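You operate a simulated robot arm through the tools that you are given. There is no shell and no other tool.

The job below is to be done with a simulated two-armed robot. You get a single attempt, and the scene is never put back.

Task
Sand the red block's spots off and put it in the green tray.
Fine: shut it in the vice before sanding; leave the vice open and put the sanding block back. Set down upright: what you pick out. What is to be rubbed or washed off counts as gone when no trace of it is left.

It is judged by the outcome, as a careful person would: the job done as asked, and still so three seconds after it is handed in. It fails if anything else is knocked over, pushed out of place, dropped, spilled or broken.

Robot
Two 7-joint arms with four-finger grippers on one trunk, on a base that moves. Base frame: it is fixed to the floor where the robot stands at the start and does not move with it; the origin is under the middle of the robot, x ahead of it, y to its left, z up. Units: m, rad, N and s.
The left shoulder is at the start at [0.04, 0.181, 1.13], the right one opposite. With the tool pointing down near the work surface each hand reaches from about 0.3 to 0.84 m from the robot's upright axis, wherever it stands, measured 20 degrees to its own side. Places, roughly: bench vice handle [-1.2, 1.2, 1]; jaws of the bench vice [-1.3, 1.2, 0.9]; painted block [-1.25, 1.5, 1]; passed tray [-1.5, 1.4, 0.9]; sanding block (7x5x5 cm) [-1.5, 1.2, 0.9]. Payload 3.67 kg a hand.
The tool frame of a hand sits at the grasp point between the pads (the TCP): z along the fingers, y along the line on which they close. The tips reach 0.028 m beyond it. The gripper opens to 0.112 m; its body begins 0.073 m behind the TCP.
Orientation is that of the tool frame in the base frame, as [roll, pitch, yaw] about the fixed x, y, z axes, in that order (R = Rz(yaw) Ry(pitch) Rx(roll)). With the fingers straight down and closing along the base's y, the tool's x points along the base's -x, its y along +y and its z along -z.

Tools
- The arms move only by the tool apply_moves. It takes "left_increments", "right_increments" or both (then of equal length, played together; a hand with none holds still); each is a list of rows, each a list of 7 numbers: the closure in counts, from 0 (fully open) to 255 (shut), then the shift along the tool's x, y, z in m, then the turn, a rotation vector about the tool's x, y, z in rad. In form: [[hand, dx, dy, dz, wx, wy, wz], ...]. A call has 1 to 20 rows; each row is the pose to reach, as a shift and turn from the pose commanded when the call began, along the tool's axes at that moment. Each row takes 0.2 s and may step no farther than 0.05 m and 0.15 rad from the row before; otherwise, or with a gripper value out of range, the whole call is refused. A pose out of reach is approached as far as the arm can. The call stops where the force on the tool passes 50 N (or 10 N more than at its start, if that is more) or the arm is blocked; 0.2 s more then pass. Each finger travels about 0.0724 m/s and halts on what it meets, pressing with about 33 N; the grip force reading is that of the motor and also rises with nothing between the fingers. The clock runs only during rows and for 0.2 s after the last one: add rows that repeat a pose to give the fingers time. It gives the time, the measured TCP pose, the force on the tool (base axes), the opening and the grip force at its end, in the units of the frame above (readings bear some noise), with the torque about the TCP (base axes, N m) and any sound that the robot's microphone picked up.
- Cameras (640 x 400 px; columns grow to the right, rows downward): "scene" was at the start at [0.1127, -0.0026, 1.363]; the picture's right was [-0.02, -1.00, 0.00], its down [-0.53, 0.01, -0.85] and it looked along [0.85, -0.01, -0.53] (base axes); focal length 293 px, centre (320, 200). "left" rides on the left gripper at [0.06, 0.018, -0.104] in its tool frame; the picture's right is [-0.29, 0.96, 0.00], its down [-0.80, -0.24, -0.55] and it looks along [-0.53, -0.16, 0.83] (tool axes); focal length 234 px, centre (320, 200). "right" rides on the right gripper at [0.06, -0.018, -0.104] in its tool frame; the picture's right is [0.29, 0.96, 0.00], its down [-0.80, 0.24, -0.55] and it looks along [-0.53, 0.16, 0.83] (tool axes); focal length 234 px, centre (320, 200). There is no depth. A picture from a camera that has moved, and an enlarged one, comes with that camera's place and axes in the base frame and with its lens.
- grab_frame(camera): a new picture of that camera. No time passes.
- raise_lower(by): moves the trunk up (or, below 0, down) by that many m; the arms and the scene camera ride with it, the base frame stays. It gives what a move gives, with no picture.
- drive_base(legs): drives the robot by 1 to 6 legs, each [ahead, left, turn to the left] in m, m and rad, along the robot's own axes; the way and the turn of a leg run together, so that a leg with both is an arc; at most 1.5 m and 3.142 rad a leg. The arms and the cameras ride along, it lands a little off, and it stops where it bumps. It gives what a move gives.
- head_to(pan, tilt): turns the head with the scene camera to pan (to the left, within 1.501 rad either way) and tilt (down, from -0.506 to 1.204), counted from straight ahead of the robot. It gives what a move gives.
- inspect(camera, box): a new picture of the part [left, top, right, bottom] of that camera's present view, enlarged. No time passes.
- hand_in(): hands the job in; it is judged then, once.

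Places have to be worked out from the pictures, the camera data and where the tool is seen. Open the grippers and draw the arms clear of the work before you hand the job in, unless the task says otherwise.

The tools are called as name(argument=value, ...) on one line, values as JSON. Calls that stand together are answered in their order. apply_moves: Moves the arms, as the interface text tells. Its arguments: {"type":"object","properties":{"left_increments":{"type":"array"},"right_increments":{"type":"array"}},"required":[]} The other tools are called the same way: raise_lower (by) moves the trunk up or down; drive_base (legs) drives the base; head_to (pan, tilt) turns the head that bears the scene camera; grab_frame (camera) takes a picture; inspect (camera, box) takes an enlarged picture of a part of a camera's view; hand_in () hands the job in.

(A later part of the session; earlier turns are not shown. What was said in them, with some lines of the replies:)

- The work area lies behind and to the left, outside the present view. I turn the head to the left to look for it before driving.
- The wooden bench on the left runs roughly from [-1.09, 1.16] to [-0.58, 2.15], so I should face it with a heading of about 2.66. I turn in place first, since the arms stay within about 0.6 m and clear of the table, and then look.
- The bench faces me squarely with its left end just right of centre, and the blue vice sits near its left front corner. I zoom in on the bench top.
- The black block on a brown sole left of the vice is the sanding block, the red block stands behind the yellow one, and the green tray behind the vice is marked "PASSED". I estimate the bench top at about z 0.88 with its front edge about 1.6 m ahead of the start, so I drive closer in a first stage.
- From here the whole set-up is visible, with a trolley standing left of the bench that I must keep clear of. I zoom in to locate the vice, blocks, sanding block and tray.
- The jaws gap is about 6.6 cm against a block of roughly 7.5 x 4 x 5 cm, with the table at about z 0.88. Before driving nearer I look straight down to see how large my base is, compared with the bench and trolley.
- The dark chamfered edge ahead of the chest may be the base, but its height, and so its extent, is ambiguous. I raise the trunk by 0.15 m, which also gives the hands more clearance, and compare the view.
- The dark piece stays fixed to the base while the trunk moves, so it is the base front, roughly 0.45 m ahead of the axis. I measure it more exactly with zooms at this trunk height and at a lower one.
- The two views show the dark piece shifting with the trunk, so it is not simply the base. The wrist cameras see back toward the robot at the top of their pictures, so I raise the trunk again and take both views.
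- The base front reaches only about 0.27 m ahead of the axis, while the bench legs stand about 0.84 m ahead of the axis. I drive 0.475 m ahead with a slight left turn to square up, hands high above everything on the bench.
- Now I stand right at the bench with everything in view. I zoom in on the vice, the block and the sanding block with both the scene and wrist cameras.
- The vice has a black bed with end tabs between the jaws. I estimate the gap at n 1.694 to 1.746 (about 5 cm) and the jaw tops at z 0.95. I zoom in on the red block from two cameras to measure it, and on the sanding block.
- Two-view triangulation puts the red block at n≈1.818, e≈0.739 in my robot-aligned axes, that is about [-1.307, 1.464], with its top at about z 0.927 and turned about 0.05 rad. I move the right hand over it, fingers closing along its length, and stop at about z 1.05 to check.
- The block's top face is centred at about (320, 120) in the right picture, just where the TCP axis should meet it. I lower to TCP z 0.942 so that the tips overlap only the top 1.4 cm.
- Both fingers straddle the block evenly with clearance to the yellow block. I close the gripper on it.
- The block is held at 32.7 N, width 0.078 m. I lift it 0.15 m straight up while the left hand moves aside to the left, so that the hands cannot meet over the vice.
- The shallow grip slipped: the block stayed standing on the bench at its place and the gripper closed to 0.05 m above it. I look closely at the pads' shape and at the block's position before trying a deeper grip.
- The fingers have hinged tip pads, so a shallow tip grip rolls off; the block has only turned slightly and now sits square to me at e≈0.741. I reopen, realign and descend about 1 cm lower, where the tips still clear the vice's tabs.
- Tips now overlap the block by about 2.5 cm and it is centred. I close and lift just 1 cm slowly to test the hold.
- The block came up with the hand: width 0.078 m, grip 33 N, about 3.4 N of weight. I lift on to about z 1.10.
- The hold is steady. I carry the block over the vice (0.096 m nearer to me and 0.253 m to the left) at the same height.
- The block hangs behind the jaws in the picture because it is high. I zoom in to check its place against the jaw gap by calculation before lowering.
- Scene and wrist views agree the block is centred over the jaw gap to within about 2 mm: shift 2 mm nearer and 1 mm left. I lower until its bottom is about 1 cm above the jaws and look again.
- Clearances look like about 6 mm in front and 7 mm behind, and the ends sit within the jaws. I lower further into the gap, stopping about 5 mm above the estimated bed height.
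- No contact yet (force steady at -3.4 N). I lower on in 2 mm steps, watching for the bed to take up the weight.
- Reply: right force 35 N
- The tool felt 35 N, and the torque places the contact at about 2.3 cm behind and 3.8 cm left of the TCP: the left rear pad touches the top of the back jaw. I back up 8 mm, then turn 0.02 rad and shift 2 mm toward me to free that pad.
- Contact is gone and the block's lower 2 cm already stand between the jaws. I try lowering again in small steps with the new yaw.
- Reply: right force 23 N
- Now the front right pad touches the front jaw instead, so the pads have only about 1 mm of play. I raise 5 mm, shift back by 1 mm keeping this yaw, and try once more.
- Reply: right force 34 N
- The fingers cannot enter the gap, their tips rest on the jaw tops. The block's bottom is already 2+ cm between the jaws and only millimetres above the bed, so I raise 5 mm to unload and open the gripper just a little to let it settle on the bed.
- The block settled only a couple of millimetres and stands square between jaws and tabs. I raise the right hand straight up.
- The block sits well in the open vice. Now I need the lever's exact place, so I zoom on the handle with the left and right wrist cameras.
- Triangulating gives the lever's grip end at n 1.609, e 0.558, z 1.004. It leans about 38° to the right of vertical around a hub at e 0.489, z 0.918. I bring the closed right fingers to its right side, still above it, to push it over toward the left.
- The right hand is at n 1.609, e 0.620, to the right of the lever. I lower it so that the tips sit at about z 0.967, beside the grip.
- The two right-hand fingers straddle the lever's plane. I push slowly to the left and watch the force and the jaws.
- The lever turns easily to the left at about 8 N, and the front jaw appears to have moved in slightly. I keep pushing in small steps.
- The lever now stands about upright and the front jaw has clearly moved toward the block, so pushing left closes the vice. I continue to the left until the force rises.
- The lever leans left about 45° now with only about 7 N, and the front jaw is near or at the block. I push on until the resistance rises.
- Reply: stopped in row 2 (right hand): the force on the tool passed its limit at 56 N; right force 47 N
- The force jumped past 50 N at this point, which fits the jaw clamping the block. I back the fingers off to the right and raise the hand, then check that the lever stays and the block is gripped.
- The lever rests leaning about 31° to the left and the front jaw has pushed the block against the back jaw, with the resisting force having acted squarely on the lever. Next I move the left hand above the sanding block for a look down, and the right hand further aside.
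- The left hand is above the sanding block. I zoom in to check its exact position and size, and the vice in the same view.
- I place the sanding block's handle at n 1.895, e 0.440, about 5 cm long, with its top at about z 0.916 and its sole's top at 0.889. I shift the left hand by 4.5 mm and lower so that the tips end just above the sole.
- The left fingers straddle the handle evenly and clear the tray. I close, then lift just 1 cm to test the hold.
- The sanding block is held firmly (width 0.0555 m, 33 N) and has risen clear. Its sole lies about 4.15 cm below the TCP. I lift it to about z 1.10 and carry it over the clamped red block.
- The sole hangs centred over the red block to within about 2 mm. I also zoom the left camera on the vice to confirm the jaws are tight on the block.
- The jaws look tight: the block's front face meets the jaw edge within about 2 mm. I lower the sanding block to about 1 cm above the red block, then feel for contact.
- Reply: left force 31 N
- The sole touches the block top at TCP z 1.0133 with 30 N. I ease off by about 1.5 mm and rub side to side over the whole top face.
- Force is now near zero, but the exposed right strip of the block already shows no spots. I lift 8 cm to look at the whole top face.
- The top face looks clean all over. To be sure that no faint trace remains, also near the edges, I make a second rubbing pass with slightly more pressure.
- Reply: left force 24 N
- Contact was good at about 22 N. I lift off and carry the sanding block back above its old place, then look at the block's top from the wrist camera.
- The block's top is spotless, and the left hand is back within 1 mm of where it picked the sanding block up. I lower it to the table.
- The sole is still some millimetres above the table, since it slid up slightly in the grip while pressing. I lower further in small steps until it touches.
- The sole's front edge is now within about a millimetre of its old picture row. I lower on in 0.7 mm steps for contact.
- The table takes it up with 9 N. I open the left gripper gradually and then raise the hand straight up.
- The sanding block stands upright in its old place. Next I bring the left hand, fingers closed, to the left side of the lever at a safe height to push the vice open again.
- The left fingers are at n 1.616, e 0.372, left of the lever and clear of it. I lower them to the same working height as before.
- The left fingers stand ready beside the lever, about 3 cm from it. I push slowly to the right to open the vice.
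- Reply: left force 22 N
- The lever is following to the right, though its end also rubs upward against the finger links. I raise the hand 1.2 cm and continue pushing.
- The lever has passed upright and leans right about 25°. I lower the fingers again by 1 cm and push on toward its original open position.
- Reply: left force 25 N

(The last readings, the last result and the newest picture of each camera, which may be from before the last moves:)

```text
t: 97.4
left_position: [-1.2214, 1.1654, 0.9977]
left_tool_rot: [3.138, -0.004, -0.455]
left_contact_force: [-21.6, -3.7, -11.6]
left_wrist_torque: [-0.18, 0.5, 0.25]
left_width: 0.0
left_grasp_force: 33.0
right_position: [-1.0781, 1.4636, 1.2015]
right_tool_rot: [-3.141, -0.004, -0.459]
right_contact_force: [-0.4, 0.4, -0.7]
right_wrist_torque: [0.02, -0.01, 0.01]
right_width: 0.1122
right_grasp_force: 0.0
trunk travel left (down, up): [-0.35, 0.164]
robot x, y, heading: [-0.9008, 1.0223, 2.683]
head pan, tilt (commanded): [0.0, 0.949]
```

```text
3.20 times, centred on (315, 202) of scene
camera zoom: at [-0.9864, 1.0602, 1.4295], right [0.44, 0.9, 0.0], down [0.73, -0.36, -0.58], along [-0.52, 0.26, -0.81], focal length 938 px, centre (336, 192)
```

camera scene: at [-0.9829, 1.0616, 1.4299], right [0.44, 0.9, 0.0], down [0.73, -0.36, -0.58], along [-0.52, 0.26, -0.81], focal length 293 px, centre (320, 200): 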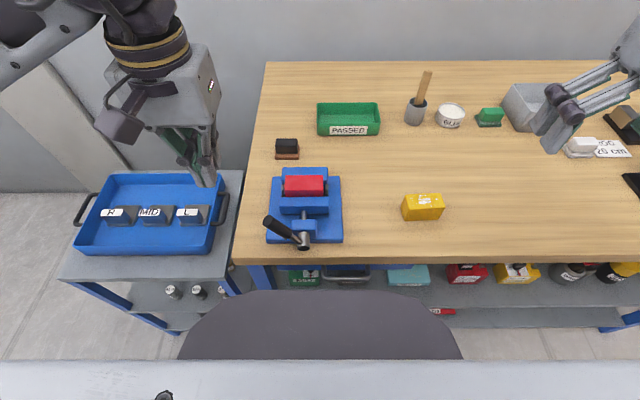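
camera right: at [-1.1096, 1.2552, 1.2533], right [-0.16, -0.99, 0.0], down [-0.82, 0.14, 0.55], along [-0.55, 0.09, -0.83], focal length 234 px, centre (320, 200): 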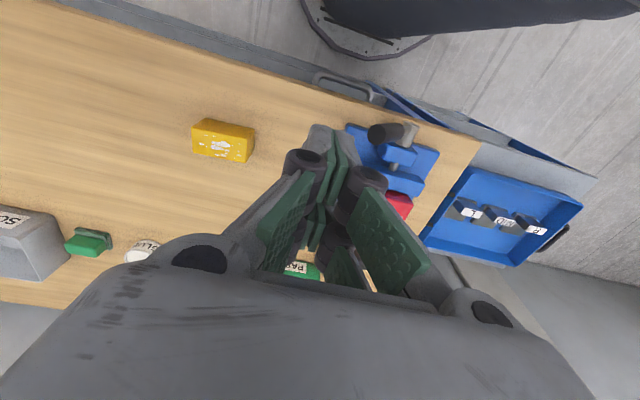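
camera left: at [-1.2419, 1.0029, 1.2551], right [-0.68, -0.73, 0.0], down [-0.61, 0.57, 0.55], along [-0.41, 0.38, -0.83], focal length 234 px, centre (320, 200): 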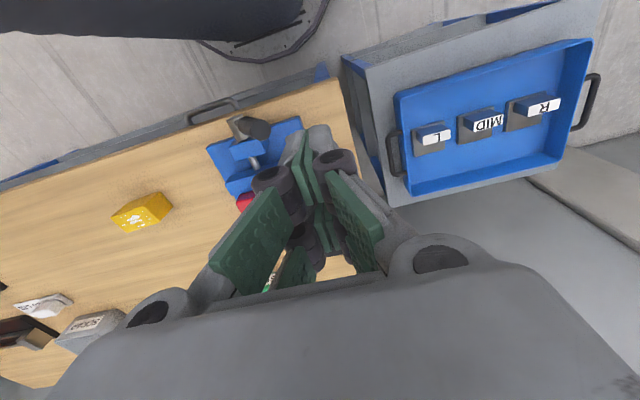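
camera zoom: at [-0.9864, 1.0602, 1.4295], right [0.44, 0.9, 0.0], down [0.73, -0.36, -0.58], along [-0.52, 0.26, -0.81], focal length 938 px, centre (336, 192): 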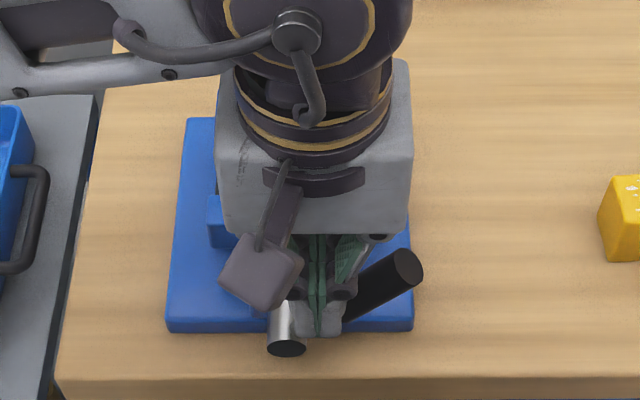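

The lever's end is back at its original offset from the hub and resistance is rising, so the vice is fully open. I back the fingers off to the left, raise the hand and move it aside.

apply_moves(left_increments=[[255, 0, 0.01, 0, 0, 0, 0], [255, 0, 0.025, -0.01, 0, 0, 0], [255, 0, 0.035, -0.05, 0, 0, 0], [255, 0, 0.035, -0.09, 0, 0, 0], [255, 0, 0.035, -0.13, 0, 0, 0], [255, 0, 0.06, -0.17, 0, 0, 0], [200, 0, 0.1, -0.2, 0, 0, 0], [150, 0, 0.15, -0.22, 0, 0, 0], [100, 0, 0.2, -0.24, 0, 0, 0], [50, 0, 0.25, -0.25, 0, 0, 0], [0, 0, 0.3, -0.26, 0, 0, 0], [0, 0, 0.33, -0.26, 0, 0, 0], [0, 0, 0.33, -0.26, 0, 0, 0]])

grab_frame(camera="scene")

inspect(camera="scene", box=[255, 155, 365, 265])

inspect(camera="left", box=[40, 60, 250, 220])

```text
refused: row 8 steps farther than a row can; nothing moved
```

```text
taken
camera scene: at [-0.9864, 1.0602, 1.4295], right [0.44, 0.9, 0.0], down [0.73, -0.36, -0.58], along [-0.52, 0.26, -0.81], focal length 293 px, centre (320, 200)
```

scene: 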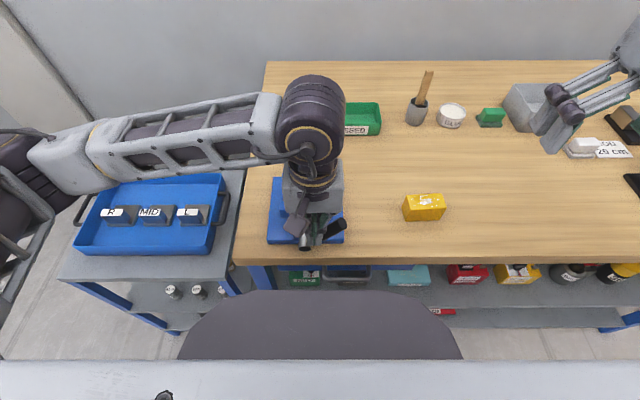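

```text
3.64 times, centred on (310, 210) of scene
camera zoom: at [-0.9864, 1.0602, 1.4295], right [0.44, 0.9, 0.0], down [0.73, -0.36, -0.58], along [-0.52, 0.26, -0.81], focal length 1066 px, centre (356, 164)
```

zoom: 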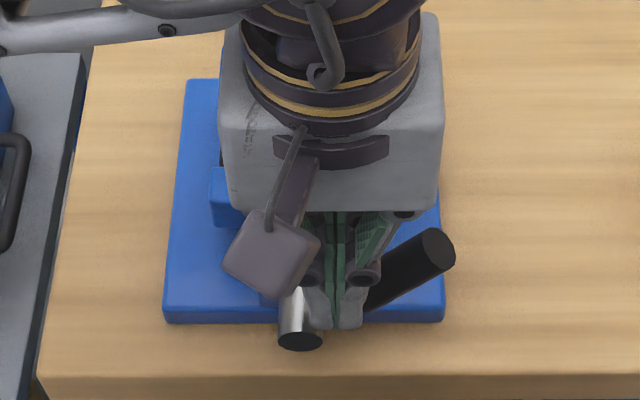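

```text
2.50 times, centred on (145, 140) of left
camera zoom: at [-1.1755, 1.1241, 1.1033], right [-0.68, -0.73, 0.0], down [-0.61, 0.57, 0.55], along [-0.41, 0.37, -0.83], focal length 585 px, centre (758, 350)
```

zoom: 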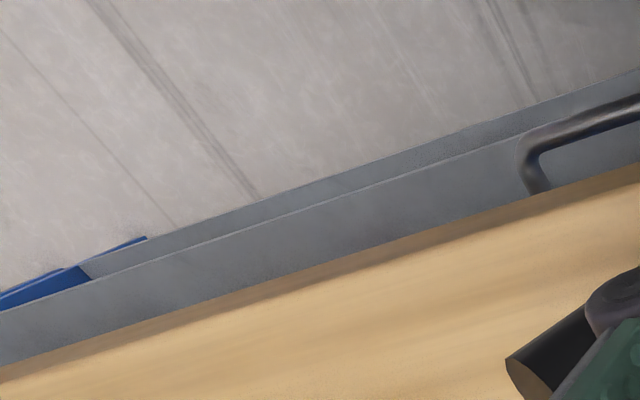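

That call was refused because some steps exceeded 5 cm; the lever's tip is now at exactly its original picture position. I repeat the retreat with smaller steps.

apply_moves(left_increments=[[255, 0, 0.01, 0, 0, 0, 0], [255, 0, 0.025, -0.01, 0, 0, 0], [255, 0, 0.035, -0.045, 0, 0, 0], [255, 0, 0.035, -0.085, 0, 0, 0], [255, 0, 0.035, -0.125, 0, 0, 0], [255, 0, 0.055, -0.16, 0, 0, 0], [200, 0, 0.09, -0.19, 0, 0, 0], [150, 0, 0.13, -0.21, 0, 0, 0], [100, 0, 0.17, -0.23, 0, 0, 0], [50, 0, 0.21, -0.24, 0, 0, 0], [0, 0, 0.25, -0.25, 0, 0, 0], [0, 0, 0.29, -0.26, 0, 0, 0], [0, 0, 0.33, -0.26, 0, 0, 0], [0, 0, 0.33, -0.26, 0, 0, 0]])

grab_frame(camera="scene")

inspect(camera="scene", box=[255, 155, 365, 265])

grab_frame(camera="left")

```text
t: 100.4
left_position: [-1.362, 0.8706, 1.2619]
left_tool_rot: [-3.141, 0.002, -0.458]
left_contact_force: [0.0, 0.1, 0.7]
left_wrist_torque: [-0.04, 0.03, -0.03]
left_width: 0.1118
left_grasp_force: 0.1
right_position: [-1.0727, 1.4646, 1.2015]
right_tool_rot: [3.141, 0.002, -0.458]
right_contact_force: [0.9, 0.5, 0.6]
right_wrist_torque: [-0.02, 0.04, 0.0]
right_width: 0.1121
right_grasp_force: 0.0
trunk travel left (down, up): [-0.35, 0.164]
robot x, y, heading: [-0.9049, 1.0213, 2.68]
head pan, tilt (commanded): [0.0, 0.949]
```

```text
taken
camera scene: at [-0.9801, 1.0611, 1.4302], right [0.44, 0.9, 0.0], down [0.73, -0.36, -0.58], along [-0.52, 0.26, -0.81], focal length 293 px, centre (320, 200)
```

scene: 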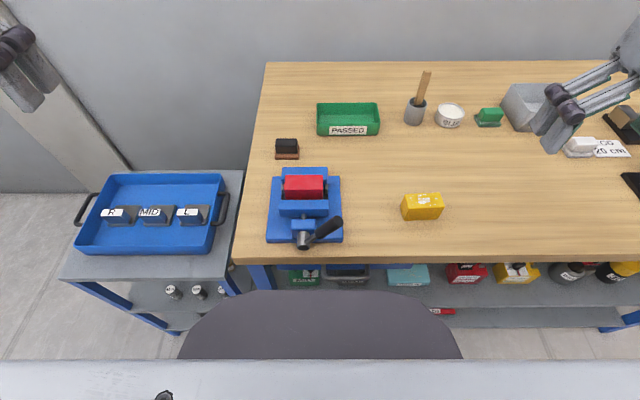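

```text
3.64 times, centred on (310, 210) of scene
camera zoom: at [-0.9801, 1.0611, 1.4302], right [0.44, 0.9, 0.0], down [0.73, -0.36, -0.58], along [-0.52, 0.26, -0.81], focal length 1066 px, centre (356, 164)
```

zoom: 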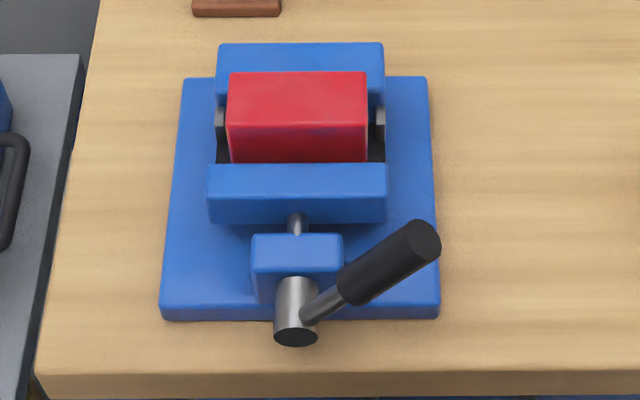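

```text
taken
camera left: at [-1.3165, 0.8292, 1.3658], right [-0.68, -0.73, 0.0], down [-0.61, 0.57, 0.56], along [-0.41, 0.38, -0.83], focal length 234 px, centre (320, 200)
```

left: 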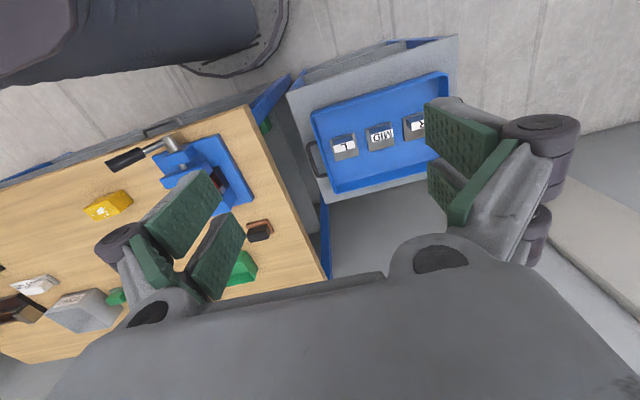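

The vice is open again: lever back on the right, the front jaw drawn off the block by about 1 cm. I bring the open right hand over the block for picking and check alignment.

apply_moves(right_increments=[[0, -0.012, 0.04, 0, 0, 0, 0], [0, -0.025, 0.08, 0, 0, 0, 0], [0, -0.037, 0.12, 0, 0, 0, 0], [0, -0.05, 0.16, 0, 0, 0, 0], [0, -0.062, 0.2, 0, 0, 0, 0], [0, -0.075, 0.24, 0.01, 0, 0, 0], [0, -0.087, 0.28, 0.03, 0, 0, 0], [0, -0.1, 0.32, 0.05, 0, 0, 0], [0, -0.11, 0.3546, 0.07, 0, 0, 0], [0, -0.11, 0.3546, 0.07, 0, 0, 0]])

inspect(camera="right", box=[220, 20, 420, 180])

inspect(camera="scene", box=[280, 160, 335, 215])

```text
t: 102.6
left_position: [-1.3644, 0.871, 1.2605]
left_tool_rot: [-3.141, 0.001, -0.457]
left_contact_force: [-0.2, -0.8, -0.2]
left_wrist_torque: [0.02, 0.0, 0.0]
left_width: 0.1119
left_grasp_force: 0.0
right_position: [-1.3304, 1.194, 1.1298]
right_tool_rot: [-3.14, 0.0, -0.459]
right_contact_force: [-0.3, -0.4, 1.6]
right_wrist_torque: [0.01, -0.04, 0.01]
right_width: 0.1121
right_grasp_force: 0.1
trunk travel left (down, up): [-0.35, 0.164]
robot x, y, heading: [-0.9052, 1.0264, 2.682]
head pan, tilt (commanded): [0.0, 0.949]
```

```text
2.50 times, centred on (320, 100) of right
camera zoom: at [-1.2671, 1.1848, 1.2349], right [-0.17, -0.99, 0.0], down [-0.82, 0.14, 0.55], along [-0.55, 0.09, -0.83], focal length 585 px, centre (320, 450)
```

zoom: 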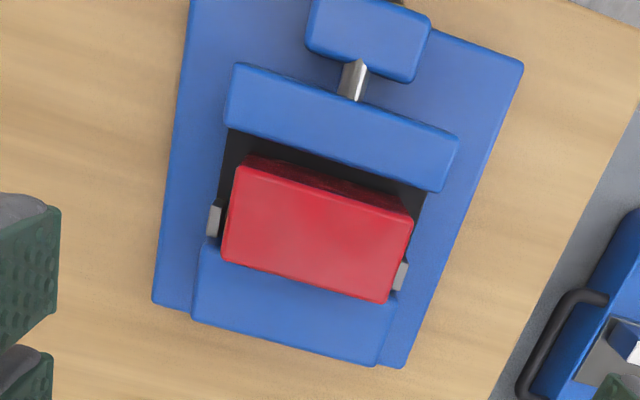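

```text
7.27 times, centred on (308, 188) of scene
camera zoom: at [-0.9817, 1.0613, 1.43], right [0.44, 0.9, 0.0], down [0.73, -0.36, -0.58], along [-0.52, 0.26, -0.81], focal length 2131 px, centre (411, 291)
```

zoom: 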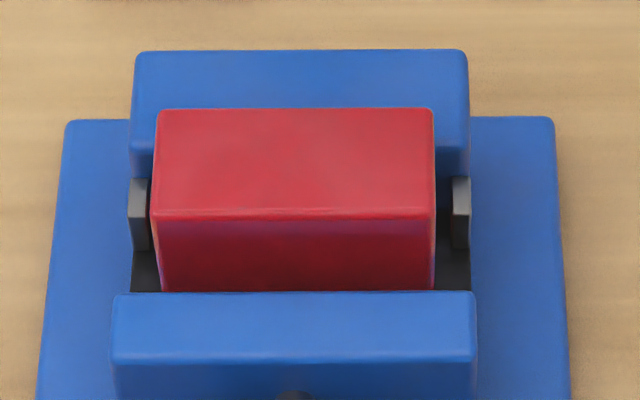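

Seen from above, the block's top is clean. It lies 3 mm behind and 0.02 rad turned relative to my hand, resting against the back jaw. I align the yaw and lower so the tips come to about jaw-top height.

apply_moves(right_increments=[[0, 0.0005, 0, 0.03, 0, 0, -0.012], [0, 0.0005, 0, 0.06, 0, 0, -0.023], [0, 0.0005, 0, 0.09, 0, 0, -0.023], [0, 0.0005, 0, 0.12, 0, 0, -0.023], [0, 0.0005, 0, 0.14, 0, 0, -0.023], [0, 0.0005, 0, 0.148, 0, 0, -0.023], [0, 0.0005, 0, 0.151, 0, 0, -0.023], [0, 0.0005, 0, 0.151, 0, 0, -0.023]])

inspect(camera="right", box=[180, 0, 480, 260])

inspect(camera="scene", box=[270, 150, 340, 220])

```text
t: 104.4
left_position: [-1.3637, 0.8702, 1.2607]
left_tool_rot: [-3.141, 0.001, -0.457]
left_contact_force: [0.2, 0.4, -0.7]
left_wrist_torque: [0.0, -0.03, 0.04]
left_width: 0.112
left_grasp_force: 0.1
right_position: [-1.329, 1.195, 0.9822]
right_tool_rot: [-3.141, -0.001, -0.438]
right_contact_force: [-0.5, -0.1, 0.3]
right_wrist_torque: [0.02, 0.0, 0.04]
right_width: 0.1121
right_grasp_force: 0.1
trunk travel left (down, up): [-0.35, 0.164]
robot x, y, heading: [-0.9001, 1.0204, 2.685]
head pan, tilt (commanded): [0.0, 0.949]
```

```text
1.54 times, centred on (330, 130) of right
camera zoom: at [-1.267, 1.1855, 1.0855], right [-0.14, -0.99, 0.0], down [-0.82, 0.12, 0.55], along [-0.55, 0.08, -0.83], focal length 360 px, centre (305, 308)
```

zoom: 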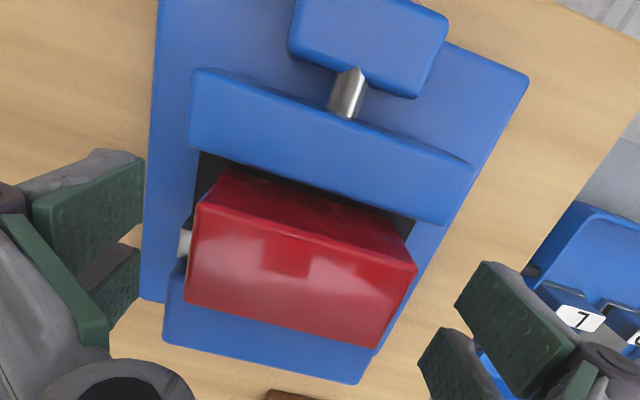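

```text
5.71 times, centred on (305, 185) of scene
camera zoom: at [-0.9825, 1.0605, 1.43], right [0.44, 0.9, 0.0], down [0.73, -0.36, -0.58], along [-0.52, 0.26, -0.81], focal length 1675 px, centre (406, 286)
```

zoom: 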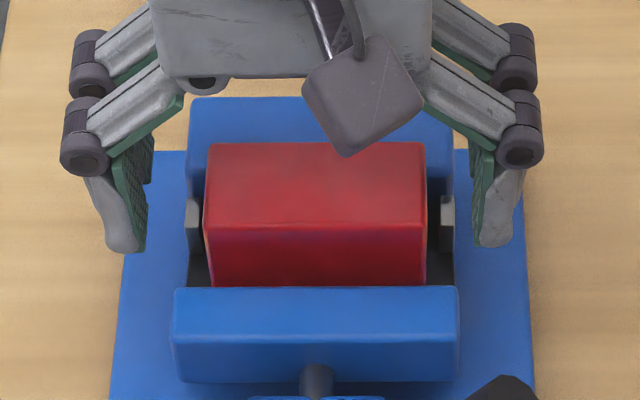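

Fingers are clear at z 0.982 with no contact. I lower 3.5 mm more, to the height at which I released the block before, and close on it.

apply_moves(right_increments=[[0, 0, 0, 0.0035, 0, 0, 0], [40, 0, 0, 0.0035, 0, 0, 0], [65, 0, 0, 0.0035, 0, 0, 0], [85, 0, 0, 0.0035, 0, 0, 0], [150, 0, 0, 0.0035, 0, 0, 0], [255, 0, 0, 0.0035, 0, 0, 0], [255, 0, 0, 0.0035, 0, 0, 0]])

inspect(camera="right", box=[180, 0, 480, 260])

inspect(camera="scene", box=[270, 150, 340, 220])

```text
t: 106.0
left_position: [-1.3645, 0.8702, 1.2612]
left_tool_rot: [-3.141, -0.002, -0.458]
left_contact_force: [0.3, -0.5, 0.0]
left_wrist_torque: [-0.02, 0.02, 0.05]
left_width: 0.1121
left_grasp_force: 0.0
right_position: [-1.3292, 1.1945, 0.9777]
right_tool_rot: [3.141, 0.0, -0.437]
right_contact_force: [0.3, 0.7, 1.4]
right_wrist_torque: [0.14, 0.03, -0.05]
right_width: 0.0776
right_grasp_force: 32.4
trunk travel left (down, up): [-0.35, 0.164]
robot x, y, heading: [-0.8984, 1.0219, 2.686]
head pan, tilt (commanded): [0.0, 0.949]
```

```text
1.54 times, centred on (330, 130) of right
camera zoom: at [-1.2668, 1.1856, 1.0821], right [-0.14, -0.99, 0.0], down [-0.82, 0.12, 0.55], along [-0.55, 0.08, -0.83], focal length 360 px, centre (305, 308)
```

zoom: 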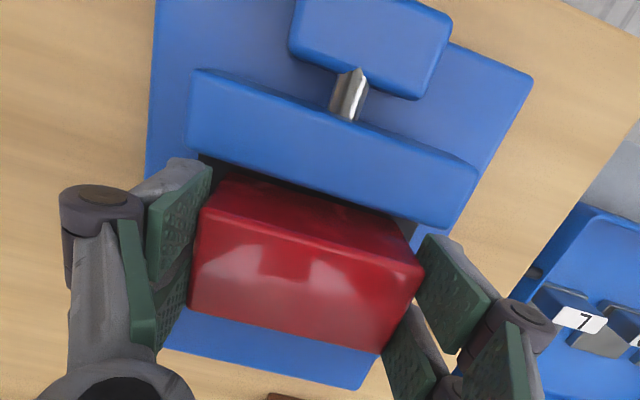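

```text
5.71 times, centred on (305, 185) of scene
camera zoom: at [-0.9825, 1.0607, 1.43], right [0.44, 0.9, 0.0], down [0.73, -0.36, -0.58], along [-0.52, 0.26, -0.81], focal length 1675 px, centre (406, 286)
```

zoom: 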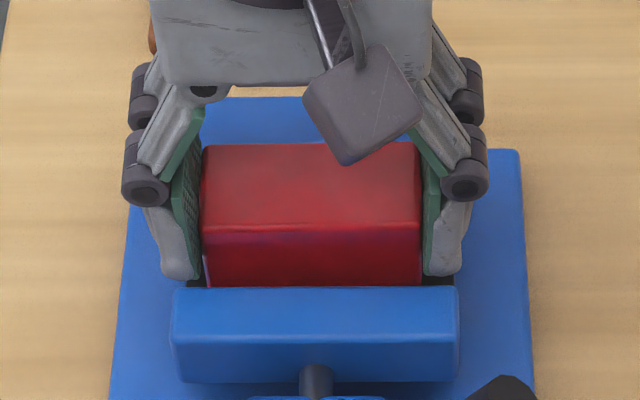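

Gripped at width 0.0776 m with no jaw contact. I lift 1.2 cm slowly to test the hold.

apply_moves(right_increments=[[255, 0, 0, -0.003, 0, 0, 0], [255, 0, 0, -0.006, 0, 0, 0], [255, 0, 0, -0.009, 0, 0, 0], [255, 0, 0, -0.012, 0, 0, 0], [255, 0, 0, -0.012, 0, 0, 0]])

inspect(camera="scene", box=[270, 150, 340, 220])

```text
t: 107.2
left_position: [-1.3643, 0.8707, 1.2598]
left_tool_rot: [-3.141, 0.001, -0.455]
left_contact_force: [-0.3, -0.7, -0.3]
left_wrist_torque: [0.01, 0.0, 0.01]
left_width: 0.1123
left_grasp_force: 0.1
right_position: [-1.3297, 1.1951, 0.9905]
right_tool_rot: [-3.141, -0.001, -0.435]
right_contact_force: [0.6, 0.3, -2.8]
right_wrist_torque: [0.0, 0.01, -0.03]
right_width: 0.0779
right_grasp_force: 32.5
trunk travel left (down, up): [-0.35, 0.164]
robot x, y, heading: [-0.9028, 1.0202, 2.685]
head pan, tilt (commanded): [0.0, 0.949]
```

```text
5.71 times, centred on (305, 185) of scene
camera zoom: at [-0.9827, 1.0606, 1.4299], right [0.44, 0.9, 0.0], down [0.73, -0.36, -0.58], along [-0.52, 0.26, -0.81], focal length 1675 px, centre (406, 286)
```

zoom: 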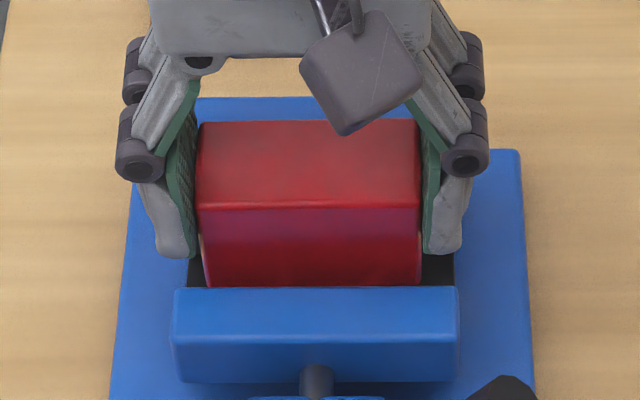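

The block rises with the hand (2.8 N of weight on the tool). I lift on to about z 1.10 and zoom in on the tray to measure it again.

apply_moves(right_increments=[[255, 0, 0, -0.02, 0, 0, 0], [255, 0, 0, -0.045, 0, 0, 0], [255, 0, 0, -0.075, 0, 0, 0], [255, 0, 0, -0.1, 0, 0, 0], [255, 0, 0, -0.112, 0, 0, 0.01], [255, 0, 0, -0.112, 0, 0, 0.021]])

inspect(camera="scene", box=[305, 85, 395, 150])

grab_frame(camera="right")

```text
t: 108.6
left_position: [-1.3641, 0.8702, 1.259]
left_tool_rot: [-3.141, 0.001, -0.458]
left_contact_force: [0.1, -0.9, 0.1]
left_wrist_torque: [0.03, -0.04, -0.01]
left_width: 0.1121
left_grasp_force: 0.0
right_position: [-1.3302, 1.1947, 1.1014]
right_tool_rot: [-3.141, -0.002, -0.457]
right_contact_force: [-0.2, -0.8, -3.3]
right_wrist_torque: [0.0, -0.02, 0.02]
right_width: 0.0778
right_grasp_force: 33.0
trunk travel left (down, up): [-0.35, 0.164]
robot x, y, heading: [-0.9017, 1.0224, 2.687]
head pan, tilt (commanded): [0.0, 0.949]
```

```text
6.15 times, centred on (350, 118) of scene
camera zoom: at [-0.9828, 1.0607, 1.4299], right [0.44, 0.9, 0.0], down [0.73, -0.36, -0.58], along [-0.52, 0.26, -0.81], focal length 1803 px, centre (135, 708)
```

zoom: 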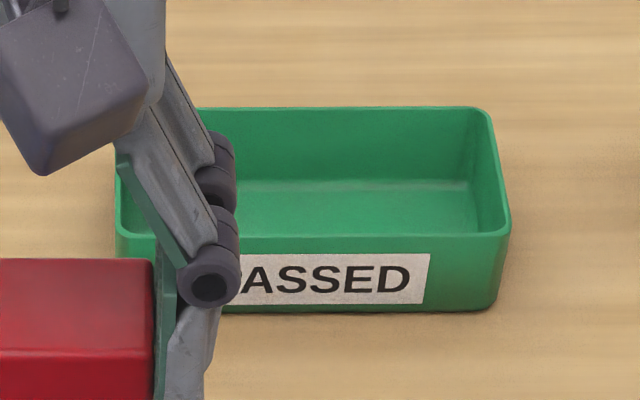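

```text
taken
camera right: at [-1.2686, 1.1843, 1.2061], right [-0.16, -0.99, 0.0], down [-0.82, 0.14, 0.55], along [-0.55, 0.09, -0.83], focal length 234 px, centre (320, 200)
```

right: 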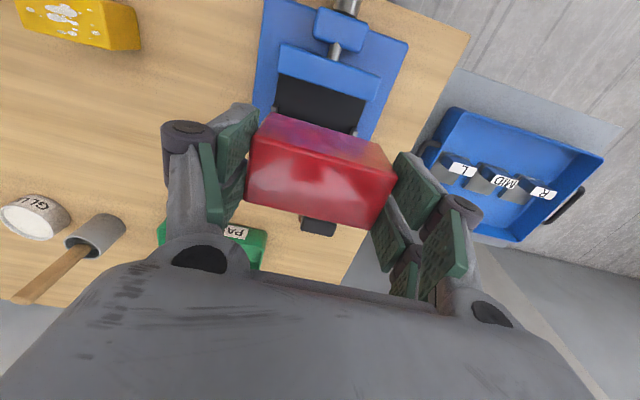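

The tray spans n 1.962–2.052 and e 0.512–0.680, with its rim at z 0.921. I carry the block 0.282 m forward and 0.109 m right to hang over its centre.

apply_moves(right_increments=[[255, -0.015, -0.006, 0, 0, 0, 0], [255, -0.05, -0.019, 0, 0, 0, 0], [255, -0.088, -0.034, 0, 0, 0, 0], [255, -0.126, -0.048, 0, 0, 0, 0], [255, -0.164, -0.063, 0, 0, 0, 0], [255, -0.202, -0.077, 0, 0, 0, 0], [255, -0.24, -0.092, 0, 0, 0, 0], [255, -0.27, -0.104, 0, 0, 0, 0], [255, -0.2824, -0.1085, 0, 0, 0, 0], [255, -0.2824, -0.1085, 0, 0, 0, 0]])

grab_frame(camera="scene")

grab_frame(camera="right")

inspect(camera="scene", box=[295, 50, 405, 150])

```text
t: 110.8
left_position: [-1.364, 0.8707, 1.2604]
left_tool_rot: [-3.142, -0.002, -0.458]
left_contact_force: [-0.1, 0.2, -0.4]
left_wrist_torque: [0.0, 0.0, 0.02]
left_width: 0.1121
left_grasp_force: 0.1
right_position: [-1.5354, 1.4167, 1.1014]
right_tool_rot: [-3.141, 0.0, -0.458]
right_contact_force: [-0.3, 0.2, -3.9]
right_wrist_torque: [-0.02, 0.0, 0.03]
right_width: 0.0778
right_grasp_force: 32.9
trunk travel left (down, up): [-0.35, 0.164]
robot x, y, heading: [-0.9028, 1.0218, 2.683]
head pan, tilt (commanded): [0.0, 0.949]
```

```text
taken
camera scene: at [-0.9827, 1.061, 1.4299], right [0.44, 0.9, 0.0], down [0.73, -0.36, -0.58], along [-0.52, 0.26, -0.81], focal length 293 px, centre (320, 200)
```

scene: 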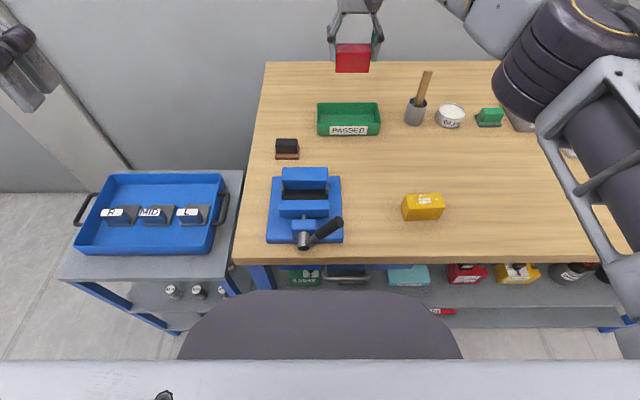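

```text
taken
camera right: at [-1.4731, 1.4061, 1.206], right [-0.16, -0.99, 0.0], down [-0.82, 0.14, 0.55], along [-0.55, 0.09, -0.83], focal length 234 px, centre (320, 200)
```

right: 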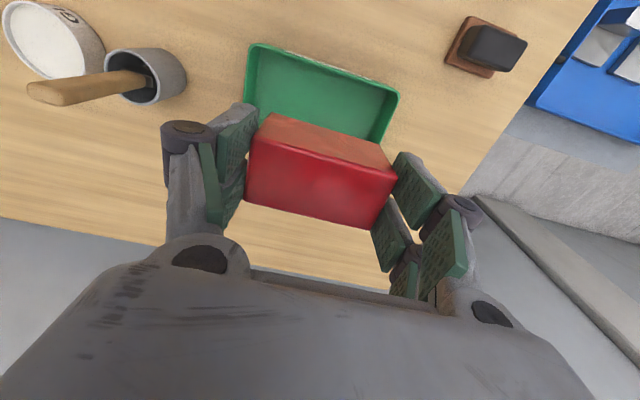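

```text
4.00 times, centred on (350, 100) of scene
camera zoom: at [-0.9827, 1.061, 1.4299], right [0.44, 0.9, 0.0], down [0.73, -0.36, -0.58], along [-0.52, 0.26, -0.81], focal length 1172 px, centre (200, 600)
```

zoom: 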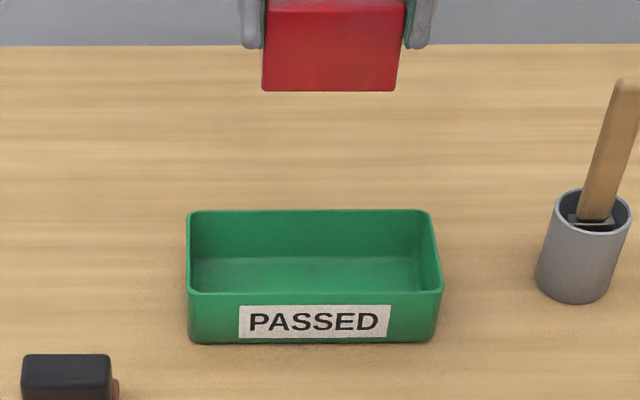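

The hand reached it well. The right view puts the block within 2 mm of the tray's centre. I lower it into the tray, stopping about 5 mm above its floor.

apply_moves(right_increments=[[255, 0, 0, 0.02, 0, 0, 0], [255, 0, 0, 0.05, 0, 0, 0], [255, 0, 0, 0.08, 0, 0, 0], [255, 0, 0, 0.11, 0, 0, 0], [255, 0, 0, 0.135, 0, 0, 0], [255, 0, 0, 0.15, 0, 0, 0], [255, 0, 0, 0.158, 0, 0, 0], [255, 0, 0, 0.158, 0, 0, 0]])

inspect(camera="scene", box=[295, 50, 405, 150])

grab_frame(camera="right")

```text
t: 112.6
left_position: [-1.364, 0.8709, 1.2603]
left_tool_rot: [3.141, 0.0, -0.457]
left_contact_force: [0.4, -0.7, 1.4]
left_wrist_torque: [-0.01, -0.03, -0.01]
left_width: 0.112
left_grasp_force: 0.0
right_position: [-1.5354, 1.4175, 0.942]
right_tool_rot: [3.141, -0.002, -0.457]
right_contact_force: [-0.1, -0.7, -3.2]
right_wrist_torque: [0.01, -0.01, 0.01]
right_width: 0.0777
right_grasp_force: 33.4
trunk travel left (down, up): [-0.35, 0.164]
robot x, y, heading: [-0.901, 1.0209, 2.68]
head pan, tilt (commanded): [0.0, 0.949]
```

```text
4.00 times, centred on (350, 100) of scene
camera zoom: at [-0.983, 1.0608, 1.4299], right [0.44, 0.9, 0.0], down [0.73, -0.36, -0.58], along [-0.52, 0.26, -0.81], focal length 1172 px, centre (200, 600)
```

zoom: 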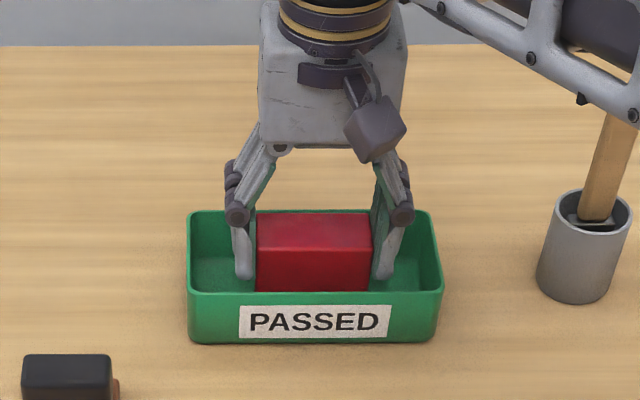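

```text
taken
camera right: at [-1.4726, 1.4069, 1.0473], right [-0.16, -0.99, 0.0], down [-0.82, 0.14, 0.55], along [-0.55, 0.09, -0.83], focal length 234 px, centre (320, 200)
```

right: 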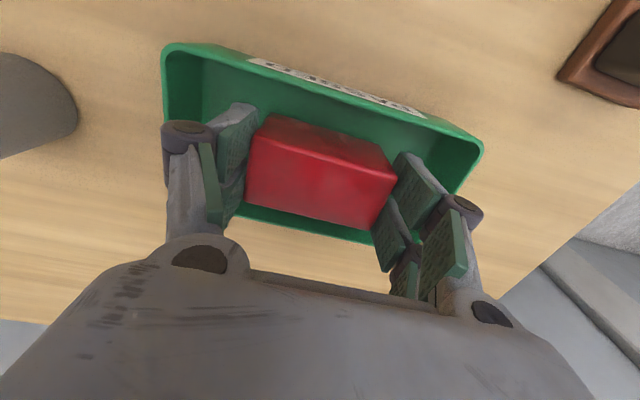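

The block is inside the tray, near its middle, just above the floor. I lower on in small steps until contact.

apply_moves(right_increments=[[255, 0, 0, 0.0015, 0, 0, 0], [255, 0, 0, 0.003, 0, 0, 0], [255, 0, 0, 0.0045, 0, 0, 0]])

```text
t: 113.4
left_position: [-1.3652, 0.8695, 1.2604]
left_tool_rot: [-3.142, 0.001, -0.458]
left_contact_force: [-0.3, -1.0, 0.2]
left_wrist_torque: [0.04, 0.02, 0.01]
left_width: 0.1121
left_grasp_force: 0.1
right_position: [-1.5369, 1.4163, 0.9382]
right_tool_rot: [3.141, -0.002, -0.458]
right_contact_force: [-0.5, 0.5, -3.8]
right_wrist_torque: [-0.02, -0.03, 0.03]
right_width: 0.0779
right_grasp_force: 33.0
trunk travel left (down, up): [-0.35, 0.164]
robot x, y, heading: [-0.9001, 1.021, 2.68]
head pan, tilt (commanded): [0.0, 0.949]
```

No contact yet at z 0.938. I continue in 1 mm steps.

apply_moves(right_increments=[[255, 0, 0, 0.001, 0, 0, 0], [255, 0, 0, 0.002, 0, 0, 0], [255, 0, 0, 0.003, 0, 0, 0]])

```text
t: 114.2
left_position: [-1.3643, 0.8711, 1.2612]
left_tool_rot: [-3.141, 0.0, -0.457]
left_contact_force: [-0.3, -0.6, -0.5]
left_wrist_torque: [-0.01, 0.0, 0.0]
left_width: 0.1122
left_grasp_force: 0.1
right_position: [-1.5366, 1.417, 0.9351]
right_tool_rot: [3.141, 0.0, -0.457]
right_contact_force: [-0.1, 0.4, 2.9]
right_wrist_torque: [0.08, -0.14, 0.03]
right_width: 0.078
right_grasp_force: 32.6
trunk travel left (down, up): [-0.35, 0.164]
robot x, y, heading: [-0.9023, 1.0223, 2.68]
head pan, tilt (commanded): [0.0, 0.949]
```

The tray floor now carries the block (about 6 N). I open the fingers only slightly, so as not to touch the tray walls, and rise straight up.

apply_moves(right_increments=[[76, 0, 0, 0, 0, 0, 0], [70, 0, 0, 0, 0, 0, 0], [62, 0, 0, 0, 0, 0, 0], [54, 0, 0, 0, 0, 0, 0], [54, 0, 0, 0, 0, 0, 0], [54, 0, 0, -0.01, 0, 0, 0], [54, 0, 0, -0.03, 0, 0, 0], [54, 0, 0, -0.06, 0, 0, 0], [40, 0, 0, -0.1, 0, 0, 0], [20, 0, 0, -0.14, 0, 0, 0], [0, 0, 0, -0.18, 0, 0, 0], [0, 0, 0, -0.2, 0, 0, 0], [0, 0, 0, -0.2, 0, 0, 0]])

grab_frame(camera="scene")

inspect(camera="scene", box=[295, 80, 405, 180])

grab_frame(camera="right")

```text
t: 117.0
left_position: [-1.3634, 0.8712, 1.2597]
left_tool_rot: [3.14, 0.0, -0.457]
left_contact_force: [0.3, -0.2, -0.7]
left_wrist_torque: [0.0, 0.0, -0.01]
left_width: 0.1119
left_grasp_force: 0.0
right_position: [-1.5359, 1.4154, 1.1356]
right_tool_rot: [-3.141, 0.0, -0.458]
right_contact_force: [0.2, -1.5, 0.5]
right_wrist_torque: [0.01, 0.0, 0.02]
right_width: 0.112
right_grasp_force: 0.0
trunk travel left (down, up): [-0.35, 0.164]
robot x, y, heading: [-0.9017, 1.0225, 2.681]
head pan, tilt (commanded): [0.0, 0.949]
```

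```text
taken
camera scene: at [-0.9828, 1.0608, 1.4299], right [0.44, 0.9, 0.0], down [0.73, -0.36, -0.58], along [-0.52, 0.26, -0.81], focal length 293 px, centre (320, 200)
```

scene: 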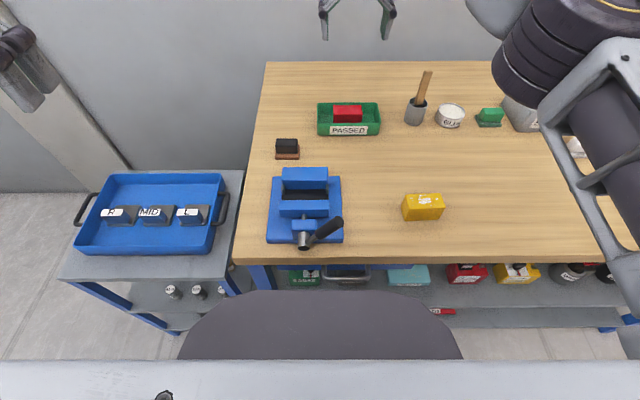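

```text
4.00 times, centred on (350, 130) of scene
camera zoom: at [-0.9828, 1.0608, 1.4299], right [0.44, 0.9, 0.0], down [0.73, -0.36, -0.58], along [-0.52, 0.26, -0.81], focal length 1172 px, centre (200, 480)
```

zoom: 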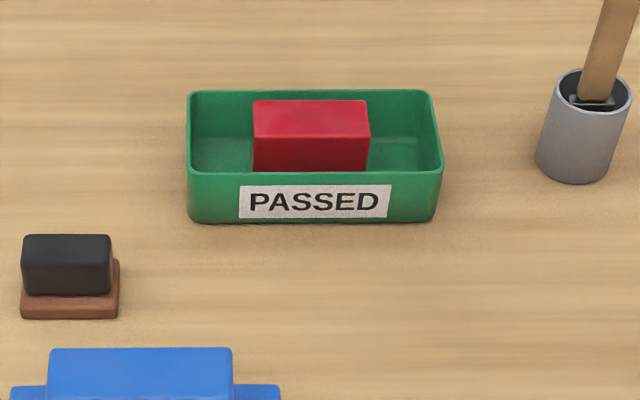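

```text
taken
camera right: at [-1.4738, 1.4054, 1.2401], right [-0.16, -0.99, 0.0], down [-0.82, 0.14, 0.55], along [-0.55, 0.09, -0.83], focal length 234 px, centre (320, 200)
```

right: 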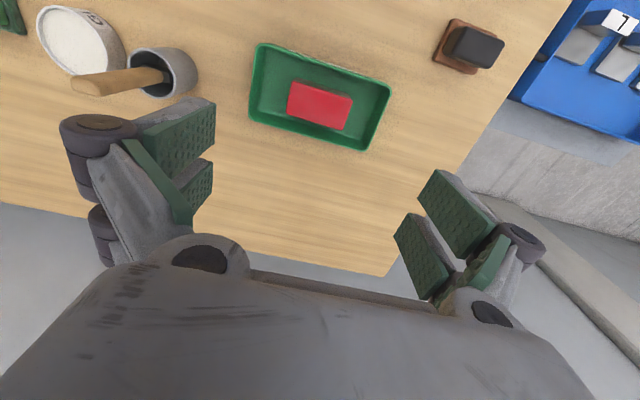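

The block stands upright in the tray. I zoom in on its top once more for traces, and check how far open the vice is compared with the start.

inspect(camera="right", box=[260, 60, 380, 150])

inspect(camera="scene", box=[325, 95, 375, 135])

inspect(camera="scene", box=[255, 155, 365, 265])

```text
4.44 times, centred on (320, 105) of right
camera zoom: at [-1.4738, 1.4054, 1.2401], right [-0.16, -0.99, 0.0], down [-0.82, 0.14, 0.55], along [-0.55, 0.09, -0.83], focal length 1041 px, centre (320, 622)
```

zoom: 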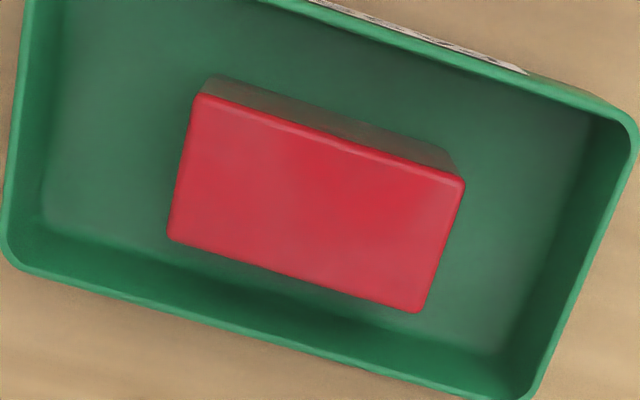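

```text
10.00 times, centred on (350, 115) of scene
camera zoom: at [-0.9828, 1.0608, 1.4299], right [0.44, 0.9, 0.0], down [0.73, -0.36, -0.58], along [-0.52, 0.26, -0.81], focal length 2930 px, centre (20, 1050)
```

zoom: 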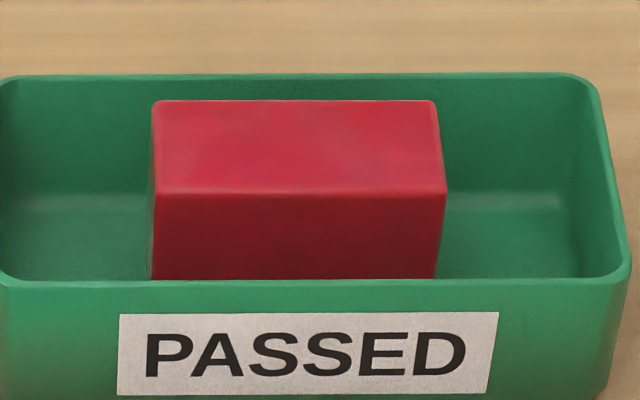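

```text
3.64 times, centred on (310, 210) of scene
camera zoom: at [-0.9828, 1.0608, 1.4299], right [0.44, 0.9, 0.0], down [0.73, -0.36, -0.58], along [-0.52, 0.26, -0.81], focal length 1066 px, centre (356, 164)
```

zoom: 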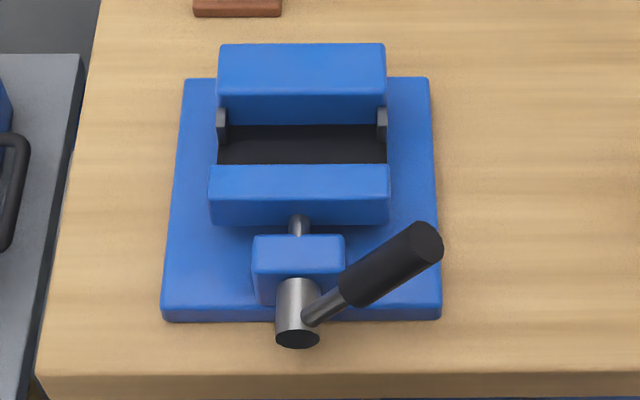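

The block's top is clean from both views, the sanding block is back, and the vice's jaw gap matches the start to within a millimetre. I withdraw the right hand upward and back toward me, well above the cup and stick.

apply_moves(right_increments=[[0, 0, 0, -0.04, 0, 0, 0], [0, 0.01, -0.006, -0.08, 0, 0, 0], [0, 0.045, -0.02, -0.1, 0, 0, 0], [0, 0.085, -0.035, -0.1, 0, 0, 0], [0, 0.125, -0.05, -0.1, 0, 0, 0], [0, 0.165, -0.075, -0.1, 0, 0, 0], [0, 0.2, -0.1, -0.1, 0, 0, 0], [0, 0.235, -0.125, -0.1, 0, 0, 0], [0, 0.27, -0.15, -0.1, 0, 0, 0], [0, 0.305, -0.175, -0.1, 0, 0, 0], [0, 0.34, -0.2, -0.1, 0, 0, 0], [0, 0.37, -0.22, -0.1, 0, 0, 0], [0, 0.39, -0.24, -0.1, 0, 0, 0], [0, 0.39, -0.24, -0.1, 0, 0, 0]])

grab_frame(camera="scene")

```text
t: 120.0
left_position: [-1.3654, 0.8704, 1.2588]
left_tool_rot: [3.141, -0.001, -0.457]
left_contact_force: [-0.4, -0.7, -0.2]
left_wrist_torque: [0.0, -0.03, 0.0]
left_width: 0.1121
left_grasp_force: 0.0
right_position: [-1.0815, 1.4607, 1.2372]
right_tool_rot: [3.14, -0.001, -0.457]
right_contact_force: [0.3, -0.4, -1.0]
right_wrist_torque: [0.01, -0.04, -0.02]
right_width: 0.112
right_grasp_force: 0.0
trunk travel left (down, up): [-0.35, 0.164]
robot x, y, heading: [-0.9036, 1.0206, 2.684]
head pan, tilt (commanded): [0.0, 0.949]
```

```text
taken
camera scene: at [-0.9833, 1.0606, 1.4299], right [0.44, 0.9, 0.0], down [0.73, -0.36, -0.58], along [-0.52, 0.26, -0.81], focal length 293 px, centre (320, 200)
```

scene: 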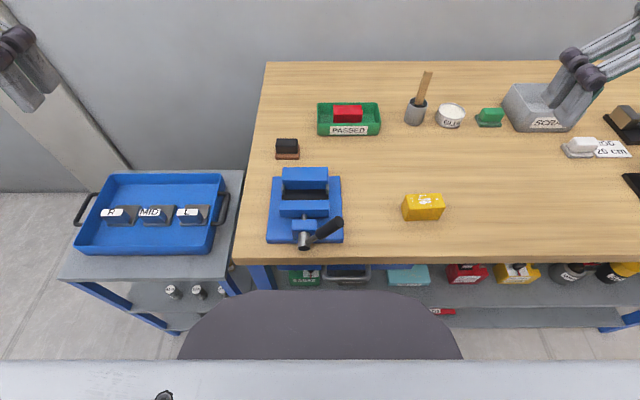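

Everything stands in place: red block in the tray, sanding block back, vice open. I back the robot 0.35 m along the way it came, to take both arms off the bench, and take a last look.

drive_base(legs=[[-0.35, 0, 0]])

head_to(pan=0.0, tilt=0.7)

grab_frame(camera="scene")

inspect(camera="scene", box=[250, 90, 450, 230])

```text
t: 122.3
left_position: [-1.0521, 0.7182, 1.2614]
left_tool_rot: [3.141, 0.0, -0.457]
left_contact_force: [0.1, 0.0, 0.0]
left_wrist_torque: [0.01, -0.05, 0.0]
left_width: 0.1122
left_grasp_force: 0.1
right_position: [-0.7699, 1.3063, 1.2381]
right_tool_rot: [3.141, -0.001, -0.458]
right_contact_force: [0.4, -0.3, -0.1]
right_wrist_torque: [-0.01, 0.0, -0.04]
right_width: 0.1121
right_grasp_force: 0.0
trunk travel left (down, up): [-0.35, 0.164]
robot x, y, heading: [-0.5911, 0.8675, 2.682]
head pan, tilt (commanded): [0.0, 0.949]
```

```text
t: 123.1
left_position: [-1.0522, 0.7177, 1.2597]
left_tool_rot: [-3.141, 0.0, -0.457]
left_contact_force: [-0.6, -1.0, 0.3]
left_wrist_torque: [-0.01, 0.0, 0.01]
left_width: 0.1116
left_grasp_force: 0.0
right_position: [-0.7686, 1.3061, 1.2379]
right_tool_rot: [-3.141, 0.001, -0.457]
right_contact_force: [0.5, -0.7, -0.2]
right_wrist_torque: [0.02, 0.0, -0.01]
right_width: 0.1119
right_grasp_force: 0.1
trunk travel left (down, up): [-0.35, 0.164]
robot x, y, heading: [-0.5878, 0.8669, 2.687]
head pan, tilt (commanded): [0.0, 0.7]
```

```text
taken
camera scene: at [-0.6806, 0.912, 1.4497], right [0.44, 0.9, 0.0], down [0.58, -0.28, -0.76], along [-0.69, 0.34, -0.64], focal length 293 px, centre (320, 200)
```

scene: 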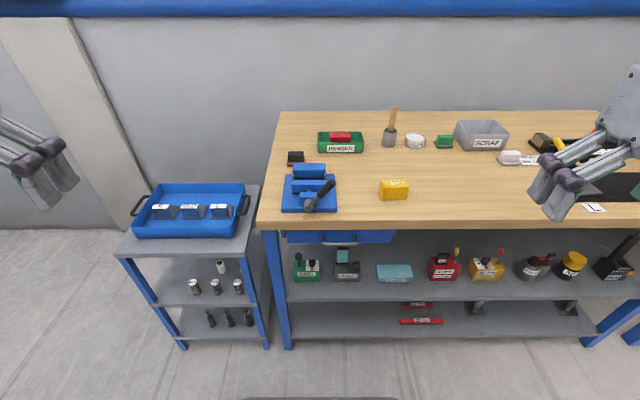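

```text
2.86 times, centred on (350, 160) of scene
camera zoom: at [-0.6806, 0.912, 1.4497], right [0.44, 0.9, 0.0], down [0.58, -0.28, -0.76], along [-0.69, 0.34, -0.64], focal length 837 px, centre (234, 314)
```

zoom: 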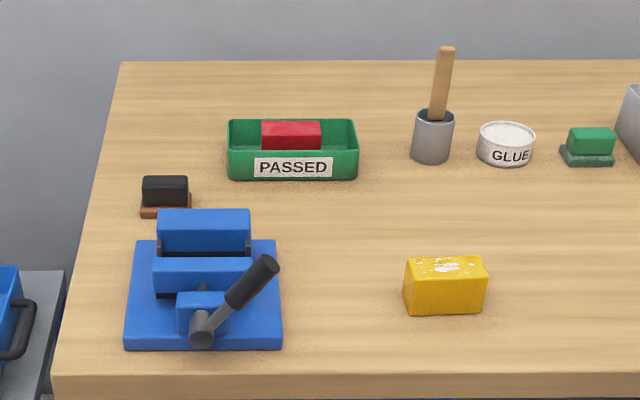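

The last picture shows the clean red block upright in the green "PASSED" tray, the sanding block back in its place, the vice open and nothing else disturbed. Both grippers are open and clear of the bench, so I hand the job in.

hand_in()

```text
The job is handed in.
```

The red block's spots are sanded off, and it is standing upright in the green "PASSED" tray. I have handed the job in.

- **Sanding:** I shut the block in the vice first, then rubbed the top face in two passes. Close-up views from two cameras show no trace of the spots.
- **Sanding block:** it is back upright in its old place, within about 1–2 mm.
- **Vice:** it is open. The jaw gap matches the start to within about a millimetre, but the lever rests roughly 3° short of where it began.
- **Handling the block:** my first grip slipped, but the block stayed standing and only turned slightly. When I set it in the vice, I let go just above the bed and it settled a few millimetres.

Nothing else on the bench or trolley looked moved in the last picture. Both grippers are open, and the robot is backed off the bench.
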